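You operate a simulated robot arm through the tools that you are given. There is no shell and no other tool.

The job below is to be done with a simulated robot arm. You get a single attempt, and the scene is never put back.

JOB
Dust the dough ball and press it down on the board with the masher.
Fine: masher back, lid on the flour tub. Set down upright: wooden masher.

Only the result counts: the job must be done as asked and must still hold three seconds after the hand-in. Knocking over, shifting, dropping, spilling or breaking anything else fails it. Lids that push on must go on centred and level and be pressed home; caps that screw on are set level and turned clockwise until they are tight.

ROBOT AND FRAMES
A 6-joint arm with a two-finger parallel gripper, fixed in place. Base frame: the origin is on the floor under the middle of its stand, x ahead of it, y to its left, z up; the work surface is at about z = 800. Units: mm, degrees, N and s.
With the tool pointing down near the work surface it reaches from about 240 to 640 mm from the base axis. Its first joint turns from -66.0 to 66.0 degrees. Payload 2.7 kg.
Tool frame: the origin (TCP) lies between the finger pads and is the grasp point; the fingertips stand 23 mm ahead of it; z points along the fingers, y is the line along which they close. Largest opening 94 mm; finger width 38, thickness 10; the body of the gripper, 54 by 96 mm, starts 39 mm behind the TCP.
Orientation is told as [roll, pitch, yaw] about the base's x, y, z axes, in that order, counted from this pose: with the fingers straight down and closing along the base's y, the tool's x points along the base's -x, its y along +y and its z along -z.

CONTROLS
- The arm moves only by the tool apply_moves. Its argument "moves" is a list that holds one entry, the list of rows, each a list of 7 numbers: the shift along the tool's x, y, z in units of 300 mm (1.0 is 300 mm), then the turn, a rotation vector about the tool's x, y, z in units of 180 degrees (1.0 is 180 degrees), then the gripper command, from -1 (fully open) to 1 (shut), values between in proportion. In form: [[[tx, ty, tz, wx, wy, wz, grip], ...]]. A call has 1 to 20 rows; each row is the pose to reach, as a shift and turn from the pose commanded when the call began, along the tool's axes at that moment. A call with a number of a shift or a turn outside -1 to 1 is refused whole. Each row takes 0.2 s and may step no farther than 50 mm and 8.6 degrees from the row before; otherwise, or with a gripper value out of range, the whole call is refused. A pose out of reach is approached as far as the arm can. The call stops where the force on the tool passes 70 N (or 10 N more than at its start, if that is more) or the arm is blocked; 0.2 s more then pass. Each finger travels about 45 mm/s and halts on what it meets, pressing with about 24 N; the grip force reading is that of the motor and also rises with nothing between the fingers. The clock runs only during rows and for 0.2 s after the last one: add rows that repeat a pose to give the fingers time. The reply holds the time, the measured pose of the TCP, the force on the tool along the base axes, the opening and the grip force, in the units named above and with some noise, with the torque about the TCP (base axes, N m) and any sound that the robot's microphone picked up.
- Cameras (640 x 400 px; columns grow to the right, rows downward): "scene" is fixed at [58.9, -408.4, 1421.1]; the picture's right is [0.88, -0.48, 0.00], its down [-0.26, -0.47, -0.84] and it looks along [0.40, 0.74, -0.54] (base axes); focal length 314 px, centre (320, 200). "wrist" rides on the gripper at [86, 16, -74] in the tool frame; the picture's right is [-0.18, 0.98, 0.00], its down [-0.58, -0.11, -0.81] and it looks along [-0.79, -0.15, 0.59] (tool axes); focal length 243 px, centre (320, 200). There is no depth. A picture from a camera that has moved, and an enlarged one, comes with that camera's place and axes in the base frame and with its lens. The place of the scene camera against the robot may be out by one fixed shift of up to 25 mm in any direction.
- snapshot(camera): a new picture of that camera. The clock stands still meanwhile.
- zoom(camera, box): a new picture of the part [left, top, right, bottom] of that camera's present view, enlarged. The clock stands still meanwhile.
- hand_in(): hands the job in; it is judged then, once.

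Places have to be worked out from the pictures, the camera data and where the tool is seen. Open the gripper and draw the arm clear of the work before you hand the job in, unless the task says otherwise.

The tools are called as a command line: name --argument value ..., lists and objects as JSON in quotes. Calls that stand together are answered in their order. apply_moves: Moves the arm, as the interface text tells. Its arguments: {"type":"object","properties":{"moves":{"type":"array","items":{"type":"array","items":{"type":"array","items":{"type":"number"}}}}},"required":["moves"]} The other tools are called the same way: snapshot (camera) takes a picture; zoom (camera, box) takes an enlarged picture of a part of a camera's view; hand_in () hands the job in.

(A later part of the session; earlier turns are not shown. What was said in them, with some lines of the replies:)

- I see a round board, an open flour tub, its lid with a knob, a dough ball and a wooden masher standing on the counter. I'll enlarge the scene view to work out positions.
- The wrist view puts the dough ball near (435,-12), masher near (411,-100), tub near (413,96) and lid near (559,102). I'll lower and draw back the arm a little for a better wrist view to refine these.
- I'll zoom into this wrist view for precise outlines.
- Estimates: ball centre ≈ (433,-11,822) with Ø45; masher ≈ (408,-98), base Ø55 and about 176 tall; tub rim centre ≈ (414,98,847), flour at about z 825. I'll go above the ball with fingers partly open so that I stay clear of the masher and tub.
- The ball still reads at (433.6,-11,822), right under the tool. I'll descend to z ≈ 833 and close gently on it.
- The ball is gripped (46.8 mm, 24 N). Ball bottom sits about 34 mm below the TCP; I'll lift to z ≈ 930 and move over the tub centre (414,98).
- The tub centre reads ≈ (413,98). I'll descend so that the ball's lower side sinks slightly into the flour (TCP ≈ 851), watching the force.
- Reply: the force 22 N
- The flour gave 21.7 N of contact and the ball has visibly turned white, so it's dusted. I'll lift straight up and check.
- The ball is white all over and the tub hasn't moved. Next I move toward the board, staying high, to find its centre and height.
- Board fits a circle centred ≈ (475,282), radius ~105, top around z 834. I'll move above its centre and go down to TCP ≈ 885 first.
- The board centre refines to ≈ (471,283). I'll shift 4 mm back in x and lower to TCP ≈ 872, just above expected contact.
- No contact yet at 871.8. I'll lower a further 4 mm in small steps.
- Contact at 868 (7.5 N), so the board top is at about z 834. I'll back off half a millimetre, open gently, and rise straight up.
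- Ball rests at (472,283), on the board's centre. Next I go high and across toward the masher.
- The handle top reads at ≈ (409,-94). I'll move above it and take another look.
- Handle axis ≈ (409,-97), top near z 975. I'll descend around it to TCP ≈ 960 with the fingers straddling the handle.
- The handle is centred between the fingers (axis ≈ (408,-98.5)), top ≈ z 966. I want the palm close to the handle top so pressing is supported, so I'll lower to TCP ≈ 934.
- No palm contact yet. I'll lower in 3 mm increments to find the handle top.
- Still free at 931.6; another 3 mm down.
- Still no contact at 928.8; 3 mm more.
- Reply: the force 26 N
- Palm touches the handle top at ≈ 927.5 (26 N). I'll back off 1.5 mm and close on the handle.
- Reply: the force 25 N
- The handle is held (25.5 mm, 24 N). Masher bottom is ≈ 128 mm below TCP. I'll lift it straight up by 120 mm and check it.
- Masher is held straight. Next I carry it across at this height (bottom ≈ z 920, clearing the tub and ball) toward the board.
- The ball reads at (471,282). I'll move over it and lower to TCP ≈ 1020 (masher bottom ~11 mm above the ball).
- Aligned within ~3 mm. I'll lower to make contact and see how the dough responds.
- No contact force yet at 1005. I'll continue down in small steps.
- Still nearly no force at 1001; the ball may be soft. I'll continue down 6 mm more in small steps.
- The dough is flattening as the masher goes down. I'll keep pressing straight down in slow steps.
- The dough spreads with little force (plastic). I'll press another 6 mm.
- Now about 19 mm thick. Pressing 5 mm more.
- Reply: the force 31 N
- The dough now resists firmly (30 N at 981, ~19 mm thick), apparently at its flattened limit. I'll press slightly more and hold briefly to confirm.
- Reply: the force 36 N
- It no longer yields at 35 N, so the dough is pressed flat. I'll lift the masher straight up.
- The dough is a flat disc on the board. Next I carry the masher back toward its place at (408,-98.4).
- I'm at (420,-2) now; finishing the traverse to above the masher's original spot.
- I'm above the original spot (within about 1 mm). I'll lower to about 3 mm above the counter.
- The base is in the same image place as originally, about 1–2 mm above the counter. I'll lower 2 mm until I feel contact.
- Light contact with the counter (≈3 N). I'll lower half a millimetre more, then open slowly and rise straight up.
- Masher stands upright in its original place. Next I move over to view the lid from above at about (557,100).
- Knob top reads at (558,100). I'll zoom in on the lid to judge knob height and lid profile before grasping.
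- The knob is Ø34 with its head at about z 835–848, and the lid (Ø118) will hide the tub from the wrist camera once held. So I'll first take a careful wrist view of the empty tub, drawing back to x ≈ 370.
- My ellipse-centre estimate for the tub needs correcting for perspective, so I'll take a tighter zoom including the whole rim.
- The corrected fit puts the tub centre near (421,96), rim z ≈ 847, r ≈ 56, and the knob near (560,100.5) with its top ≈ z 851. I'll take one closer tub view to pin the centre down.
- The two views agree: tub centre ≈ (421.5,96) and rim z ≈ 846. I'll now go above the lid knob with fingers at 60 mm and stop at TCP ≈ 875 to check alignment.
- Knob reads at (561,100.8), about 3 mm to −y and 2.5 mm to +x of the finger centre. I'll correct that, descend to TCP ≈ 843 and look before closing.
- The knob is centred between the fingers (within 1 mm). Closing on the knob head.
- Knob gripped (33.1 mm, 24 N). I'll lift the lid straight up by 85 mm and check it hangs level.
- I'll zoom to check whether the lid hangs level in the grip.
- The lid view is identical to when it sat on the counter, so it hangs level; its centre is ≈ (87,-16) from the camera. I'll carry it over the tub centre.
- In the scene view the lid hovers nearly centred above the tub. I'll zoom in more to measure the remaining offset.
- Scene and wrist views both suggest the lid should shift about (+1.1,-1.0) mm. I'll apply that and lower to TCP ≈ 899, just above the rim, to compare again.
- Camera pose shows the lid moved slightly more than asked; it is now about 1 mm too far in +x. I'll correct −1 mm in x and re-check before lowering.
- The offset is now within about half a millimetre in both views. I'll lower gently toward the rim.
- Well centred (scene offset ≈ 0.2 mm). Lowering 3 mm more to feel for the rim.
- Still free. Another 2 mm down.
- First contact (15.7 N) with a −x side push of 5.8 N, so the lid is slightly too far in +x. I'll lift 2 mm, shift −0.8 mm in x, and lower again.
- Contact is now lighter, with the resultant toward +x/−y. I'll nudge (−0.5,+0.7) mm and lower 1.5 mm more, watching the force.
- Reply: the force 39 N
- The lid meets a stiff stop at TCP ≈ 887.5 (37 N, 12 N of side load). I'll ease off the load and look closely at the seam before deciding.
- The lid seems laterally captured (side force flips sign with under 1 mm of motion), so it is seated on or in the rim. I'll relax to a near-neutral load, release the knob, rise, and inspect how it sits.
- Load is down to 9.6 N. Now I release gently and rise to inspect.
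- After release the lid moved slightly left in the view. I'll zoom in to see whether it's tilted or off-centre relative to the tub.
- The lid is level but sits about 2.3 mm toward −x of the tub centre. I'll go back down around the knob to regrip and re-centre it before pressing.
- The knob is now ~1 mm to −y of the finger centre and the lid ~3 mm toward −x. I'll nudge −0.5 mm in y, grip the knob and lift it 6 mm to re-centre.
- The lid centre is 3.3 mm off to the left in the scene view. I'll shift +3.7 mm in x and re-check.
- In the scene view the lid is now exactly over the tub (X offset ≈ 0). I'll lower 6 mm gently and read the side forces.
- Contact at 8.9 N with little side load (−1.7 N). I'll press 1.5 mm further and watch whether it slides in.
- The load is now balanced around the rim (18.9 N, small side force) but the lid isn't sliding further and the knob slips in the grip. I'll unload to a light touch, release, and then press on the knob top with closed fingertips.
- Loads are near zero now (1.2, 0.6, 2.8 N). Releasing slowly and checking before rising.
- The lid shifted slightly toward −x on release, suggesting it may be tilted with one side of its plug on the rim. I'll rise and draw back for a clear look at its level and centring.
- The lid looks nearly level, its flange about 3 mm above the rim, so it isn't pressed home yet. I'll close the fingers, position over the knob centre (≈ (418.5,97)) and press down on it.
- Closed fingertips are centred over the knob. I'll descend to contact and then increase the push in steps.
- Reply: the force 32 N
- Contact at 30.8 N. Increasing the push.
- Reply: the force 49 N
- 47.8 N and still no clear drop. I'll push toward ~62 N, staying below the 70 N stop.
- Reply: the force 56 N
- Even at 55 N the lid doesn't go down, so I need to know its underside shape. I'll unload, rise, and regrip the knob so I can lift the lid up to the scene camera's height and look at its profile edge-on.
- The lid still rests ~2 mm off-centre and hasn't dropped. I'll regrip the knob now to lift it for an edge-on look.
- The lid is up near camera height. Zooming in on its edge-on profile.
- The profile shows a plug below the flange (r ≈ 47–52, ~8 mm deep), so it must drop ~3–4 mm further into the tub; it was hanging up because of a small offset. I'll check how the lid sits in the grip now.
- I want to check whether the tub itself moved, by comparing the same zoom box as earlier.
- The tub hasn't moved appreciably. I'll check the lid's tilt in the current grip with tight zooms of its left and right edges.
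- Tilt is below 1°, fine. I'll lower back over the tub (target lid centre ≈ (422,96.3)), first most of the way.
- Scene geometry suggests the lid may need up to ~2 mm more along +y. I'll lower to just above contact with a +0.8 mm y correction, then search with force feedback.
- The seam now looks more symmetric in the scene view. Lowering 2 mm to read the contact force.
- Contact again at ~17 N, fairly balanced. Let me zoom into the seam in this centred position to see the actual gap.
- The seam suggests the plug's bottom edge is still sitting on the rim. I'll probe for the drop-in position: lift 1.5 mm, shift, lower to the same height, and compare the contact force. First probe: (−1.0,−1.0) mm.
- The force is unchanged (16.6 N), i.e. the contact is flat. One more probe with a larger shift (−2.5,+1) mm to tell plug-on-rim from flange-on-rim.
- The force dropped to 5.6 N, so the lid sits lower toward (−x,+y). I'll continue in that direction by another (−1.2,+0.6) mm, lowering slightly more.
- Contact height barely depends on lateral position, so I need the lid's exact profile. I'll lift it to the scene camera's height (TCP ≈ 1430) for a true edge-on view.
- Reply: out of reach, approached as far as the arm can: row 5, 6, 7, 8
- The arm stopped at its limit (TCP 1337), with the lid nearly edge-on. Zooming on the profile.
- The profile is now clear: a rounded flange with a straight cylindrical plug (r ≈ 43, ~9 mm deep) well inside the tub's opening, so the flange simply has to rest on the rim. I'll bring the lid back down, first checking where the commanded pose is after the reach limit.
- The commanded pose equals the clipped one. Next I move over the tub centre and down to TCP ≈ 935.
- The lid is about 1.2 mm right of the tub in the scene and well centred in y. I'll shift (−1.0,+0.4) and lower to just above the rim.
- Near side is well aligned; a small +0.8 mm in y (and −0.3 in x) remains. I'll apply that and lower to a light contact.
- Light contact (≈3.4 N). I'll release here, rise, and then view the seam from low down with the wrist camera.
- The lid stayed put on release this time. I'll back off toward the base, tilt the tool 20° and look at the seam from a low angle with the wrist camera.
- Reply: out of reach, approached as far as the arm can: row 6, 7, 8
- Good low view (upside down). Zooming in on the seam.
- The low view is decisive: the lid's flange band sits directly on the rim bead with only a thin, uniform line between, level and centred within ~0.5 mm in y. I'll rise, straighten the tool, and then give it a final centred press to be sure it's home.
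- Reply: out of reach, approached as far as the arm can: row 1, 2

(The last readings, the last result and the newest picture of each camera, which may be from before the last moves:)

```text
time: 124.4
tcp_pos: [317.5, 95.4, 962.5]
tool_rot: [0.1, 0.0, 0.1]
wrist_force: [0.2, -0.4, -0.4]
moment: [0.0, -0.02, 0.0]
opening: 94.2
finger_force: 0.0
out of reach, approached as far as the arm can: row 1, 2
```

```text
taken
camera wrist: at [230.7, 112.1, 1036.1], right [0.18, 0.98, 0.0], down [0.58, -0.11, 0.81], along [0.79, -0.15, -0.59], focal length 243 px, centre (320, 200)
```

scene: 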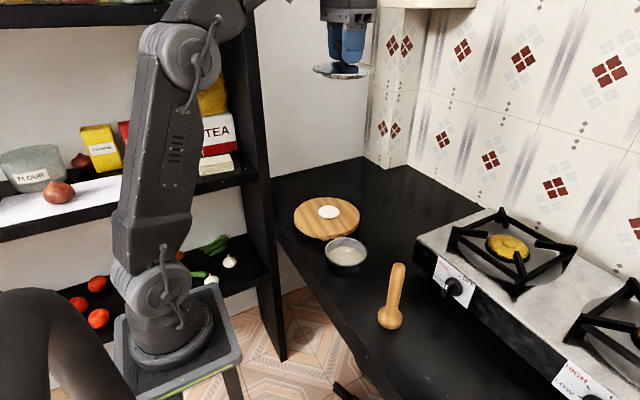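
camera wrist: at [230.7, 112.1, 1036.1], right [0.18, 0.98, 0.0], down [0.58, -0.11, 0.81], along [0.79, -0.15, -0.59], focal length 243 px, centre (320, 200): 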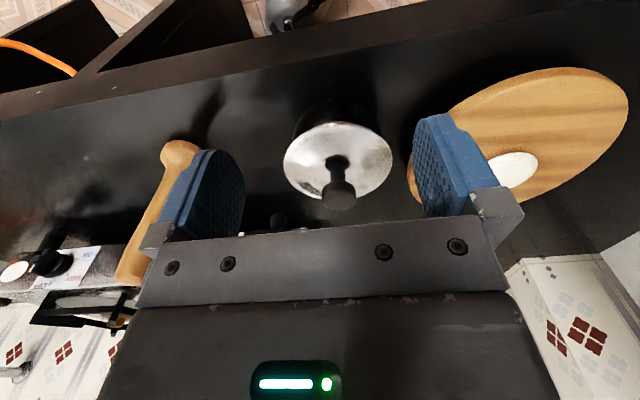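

Tool is straight again. I'll close the fingers and move above the knob centre at (421.7,95.7).

apply_moves --moves '[[[-0.05, 0, 0, 0, 0, 0, 0], [-0.15, -0.001, 0, 0, 0, 0, 0.5], [-0.25, -0.002, 0, 0, 0, 0, 1], [-0.33, -0.0023, 0, 0, 0, 0, 1], [-0.3493, -0.0023, 0, 0, 0, 0, 1], [-0.3493, -0.0023, 0.04, 0, 0, 0, 1], [-0.3493, -0.0023, 0.09, 0, 0, 0, 1], [-0.3493, -0.0023, 0.112, 0, 0, 0, 1], [-0.3493, -0.0023, 0.112, 0, 0, 0, 1]]]'

zoom --camera "wrist" --box '[200, 0, 440, 160]'

zoom --camera "scene" --box '[318, 222, 378, 272]'

```text
time: 126.4
tcp_pos: [420.8, 94.1, 927.9]
tool_rot: [0.1, 0.0, 0.2]
wrist_force: [0.0, -0.5, 0.3]
moment: [0.03, 0.01, 0.0]
opening: 0.0
finger_force: 24.1
```

```text
2.50 times, centred on (320, 80) of wrist
camera zoom: at [335.8, 111.2, 1002.8], right [0.18, 0.98, 0.0], down [0.58, -0.11, 0.81], along [0.79, -0.15, -0.59], focal length 606 px, centre (320, 500)
```

zoom: 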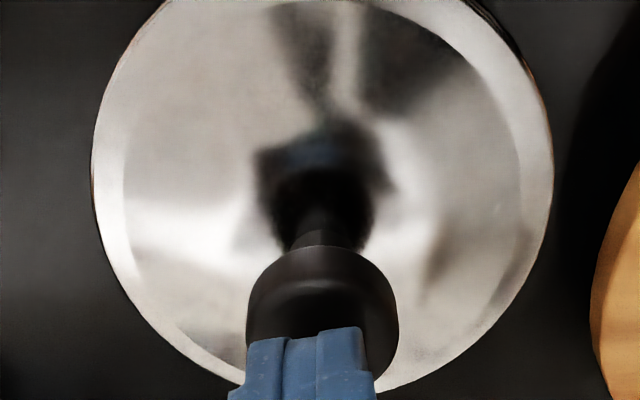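

```text
8.00 times, centred on (348, 247) of scene
camera zoom: at [58.9, -408.4, 1421.1], right [0.88, -0.48, 0.0], down [-0.26, -0.47, -0.84], along [0.4, 0.74, -0.54], focal length 2515 px, centre (96, -176)
```

zoom: 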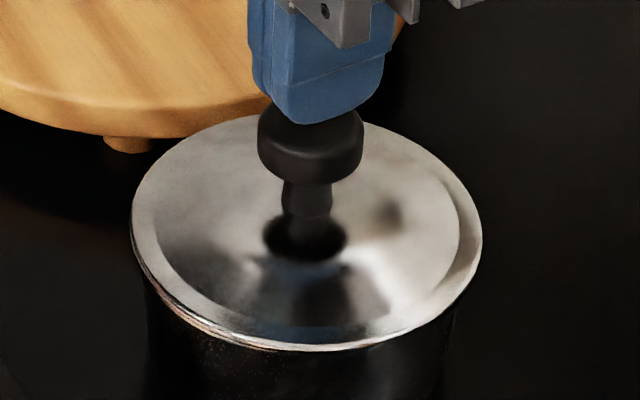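

Fingertips sit slightly +x of the knob centre; I'll shift −1.5 mm and press down with a small −x compensation for arm flex so that the lid isn't dragged.

apply_moves --moves '[[[0.005, 0, 0.01, 0, 0, 0, 1], [0.005, 0, 0.019, 0, 0, 0, 1], [0.006, 0, 0.023, 0, 0, 0, 1], [0.007, 0, 0.026, 0, 0, 0, 1], [0.007, 0, 0.026, 0, 0, 0, 1]]]'

zoom --camera "scene" --box '[318, 222, 378, 272]'

```text
time: 127.6
tcp_pos: [421.6, 94.5, 922.1]
tool_rot: [0.0, -0.2, 0.1]
wrist_force: [-0.1, -1.5, 16.3]
moment: [-0.01, 0.14, -0.02]
opening: 0.0
finger_force: 24.4
```

```text
8.00 times, centred on (348, 247) of scene
camera zoom: at [58.6, -408.5, 1421.1], right [0.88, -0.48, 0.0], down [-0.26, -0.47, -0.84], along [0.4, 0.74, -0.54], focal length 2515 px, centre (96, -176)
```

zoom: 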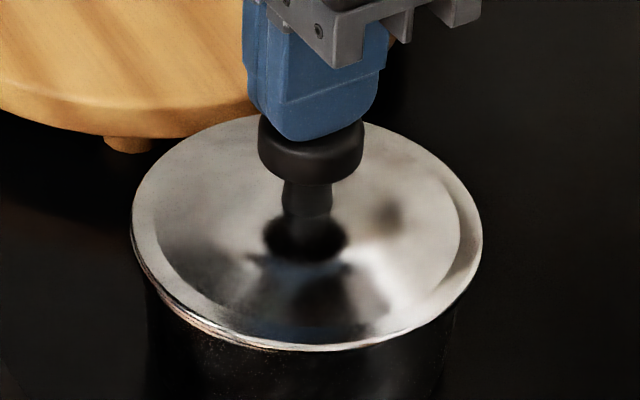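

16 N with almost no side force and no drag. Increasing the push to ~45 N with the same compensation.

apply_moves --moves '[[[0.001, 0, 0.002, 0, 0, 0, 1], [0.002, 0, 0.004, 0, 0, 0, 1], [0.0027, 0, 0.0055, 0, 0, 0, 1], [0.0027, 0, 0.0055, 0, 0, 0, 1]]]'

zoom --camera "scene" --box '[318, 222, 378, 272]'

```text
time: 128.6
tcp_pos: [419.3, 94.0, 921.6]
tool_rot: [0.2, -0.5, 0.1]
wrist_force: [1.5, -3.1, 38.8]
moment: [-0.06, 0.3, 0.06]
opening: 0.0
finger_force: 24.0
```

```text
8.00 times, centred on (348, 247) of scene
camera zoom: at [58.4, -408.6, 1421.1], right [0.88, -0.48, 0.0], down [-0.26, -0.47, -0.84], along [0.4, 0.74, -0.54], focal length 2515 px, centre (96, -176)
```

zoom: 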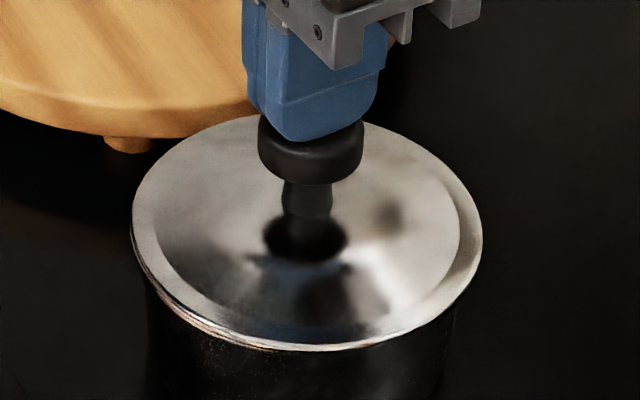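

38.8 N, purely vertical, no movement – it behaves as seated. One more step to ~58 N to be sure.

apply_moves --moves '[[[0.0008, 0.0003, 0.002, 0, 0, 0, 1], [0.0015, 0.0006, 0.0035, 0, 0, 0, 1], [0.0018, 0.0008, 0.0045, 0, 0, 0, 1], [0.0018, 0.0008, 0.0045, 0, 0, 0, 1]]]'

zoom --camera "scene" --box '[318, 222, 378, 272]'

```text
time: 129.6
tcp_pos: [420.1, 94.0, 922.0]
tool_rot: [0.2, -0.7, 0.1]
wrist_force: [1.6, -6.9, 48.4]
moment: [-0.22, 0.49, 0.04]
opening: 0.0
finger_force: 23.9
```

```text
8.00 times, centred on (348, 247) of scene
camera zoom: at [58.2, -408.7, 1421.0], right [0.88, -0.48, 0.0], down [-0.26, -0.47, -0.84], along [0.4, 0.74, -0.54], focal length 2515 px, centre (96, -176)
```

zoom: 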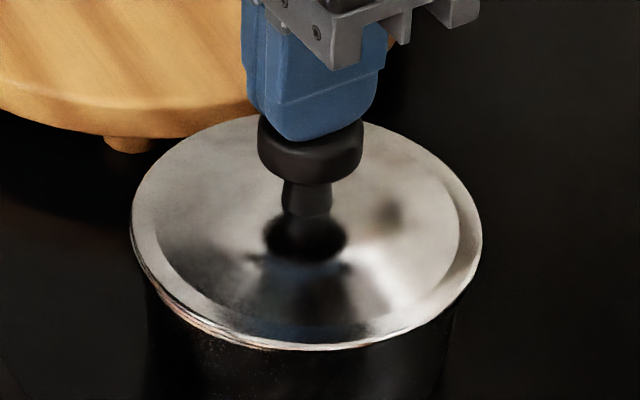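

Still firmly seated at 48 N with no movement. I'll unload, reversing the compensation so that the lid isn't dragged, then rise and inspect.

apply_moves --moves '[[[-0.0015, -0.0006, -0.0035, 0, 0, 0, 1], [-0.003, -0.0008, -0.007, 0, 0, 0, 1], [-0.0045, -0.0008, -0.01, 0, 0, 0, 1], [-0.006, -0.0008, -0.0145, 0, 0, 0, 1], [-0.0065, -0.0008, -0.018, 0, 0, 0, 1], [-0.0065, -0.0008, -0.05, 0, 0, 0, 1], [-0.0065, -0.0008, -0.14, 0, 0, 0, 1], [-0.0065, -0.0008, -0.26, 0, 0, 0, 1], [-0.0065, -0.0008, -0.26, 0, 0, 0, 0.5]]]'

zoom --camera "scene" --box '[318, 222, 378, 272]'

zoom --camera "wrist" --box '[210, 0, 430, 150]'

```text
time: 131.6
tcp_pos: [421.2, 94.9, 997.4]
tool_rot: [0.0, 0.1, 0.0]
wrist_force: [0.3, 0.8, 0.1]
moment: [-0.02, -0.01, -0.02]
opening: 23.6
finger_force: 0.0
```

```text
8.00 times, centred on (348, 247) of scene
camera zoom: at [58.9, -408.4, 1421.1], right [0.88, -0.48, 0.0], down [-0.26, -0.47, -0.84], along [0.4, 0.74, -0.54], focal length 2515 px, centre (96, -176)
```

zoom: 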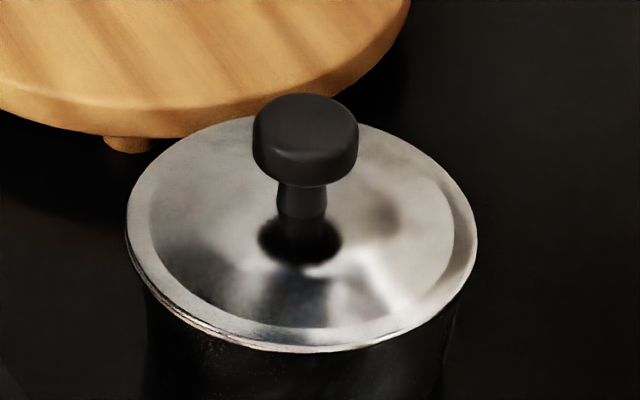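

```text
2.67 times, centred on (320, 75) of wrist
camera zoom: at [334.4, 112.8, 1070.9], right [0.18, 0.98, 0.0], down [0.58, -0.11, 0.81], along [0.79, -0.15, -0.59], focal length 647 px, centre (320, 533)
```

zoom: 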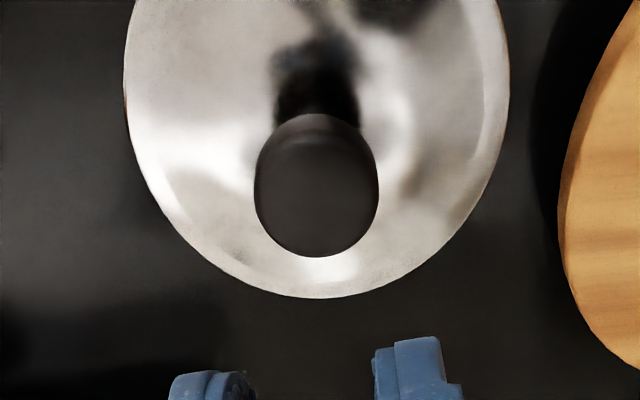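

The lid is seated and centred within about 1 mm (lid (420.7,95.8) vs tub (421.5,96.2)). I'll open the gripper, draw the arm up and back clear of the work, and check the whole scene.

apply_moves --moves '[[[0, 0, -0.1, 0, 0, 0, 0], [0, 0, -0.22, 0, 0, 0, -0.5], [0.03, 0, -0.35, 0, 0, 0, -1], [0.08, -0.04, -0.48, 0, 0, 0, -1], [0.13, -0.1, -0.58, 0, 0, 0, -1], [0.15, -0.16, -0.63, 0, 0, 0, -1], [0.15, -0.2, -0.64, 0, 0, 0, -1], [0.15, -0.2, -0.64, 0, 0, 0, -1]]]'

snapshot --camera "scene"

zoom --camera "scene" --box '[270, 180, 450, 340]'

snapshot --camera "wrist"

```text
time: 133.4
tcp_pos: [376.1, 33.9, 1189.5]
tool_rot: [-0.1, 0.0, 0.1]
wrist_force: [0.2, 0.0, 0.6]
moment: [-0.02, 0.01, 0.05]
opening: 94.1
finger_force: 0.0
```

```text
taken
```

scene: 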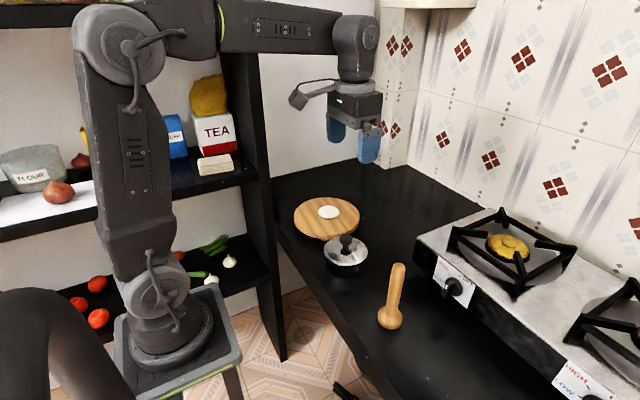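

```text
2.50 times, centred on (360, 260) of scene
camera zoom: at [58.9, -408.4, 1421.1], right [0.88, -0.48, 0.0], down [-0.26, -0.47, -0.84], along [0.4, 0.74, -0.54], focal length 786 px, centre (220, 50)
```

zoom: 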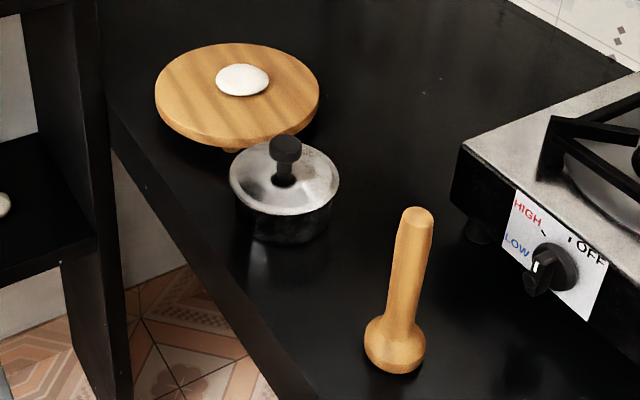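

```text
taken
camera wrist: at [289.7, 51.3, 1262.7], right [0.18, 0.98, 0.0], down [0.58, -0.11, 0.81], along [0.79, -0.15, -0.59], focal length 243 px, centre (320, 200)
```

wrist: 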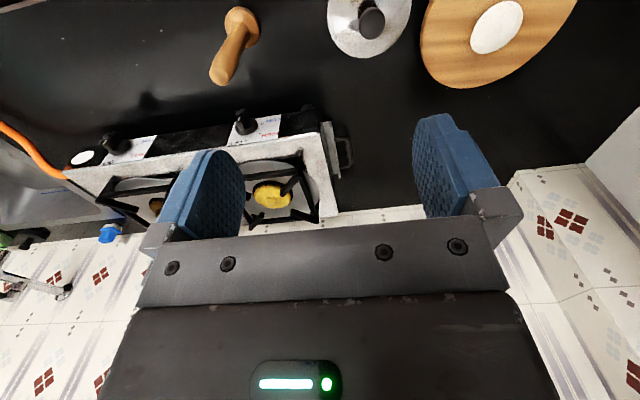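

Final check: the dough is floured and pressed flat on the board, the masher stands upright in its original place, and the lid sits level and seated on the tub. Nothing else appears displaced, the gripper is open and the arm is clear, so I'm handing in.

hand_in

```text
The job is handed in.
```

The job is handed in. I don't have the verdict, so what follows is how things looked just before.

- **Dough:** I dipped the ball in the flour until it turned white all over. I then set it in the middle of the board and pressed it flat with the masher. It went from about 46 mm to about 19 mm thick and stopped giving at around 35 N.
- **Masher:** It stands upright within about 1–2 mm of where it started.
- **Lid:** It is on the flour tub, level and resting on the rim. I judge it centred to within about 1 mm. It took several tries to seat. I lifted and repositioned it several times and pushed it down hard, up to 55 N. The last push, at 48 N, caused no further movement. I take that as fully home, since a low side view before that push showed the lid sitting directly on the rim.
- **Tub:** It may have shifted by about 1 mm while I was seating the lid.
- **Everything else:** Nothing else looked moved or spilled in the last pictures. The gripper is open and the arm is clear of the work.
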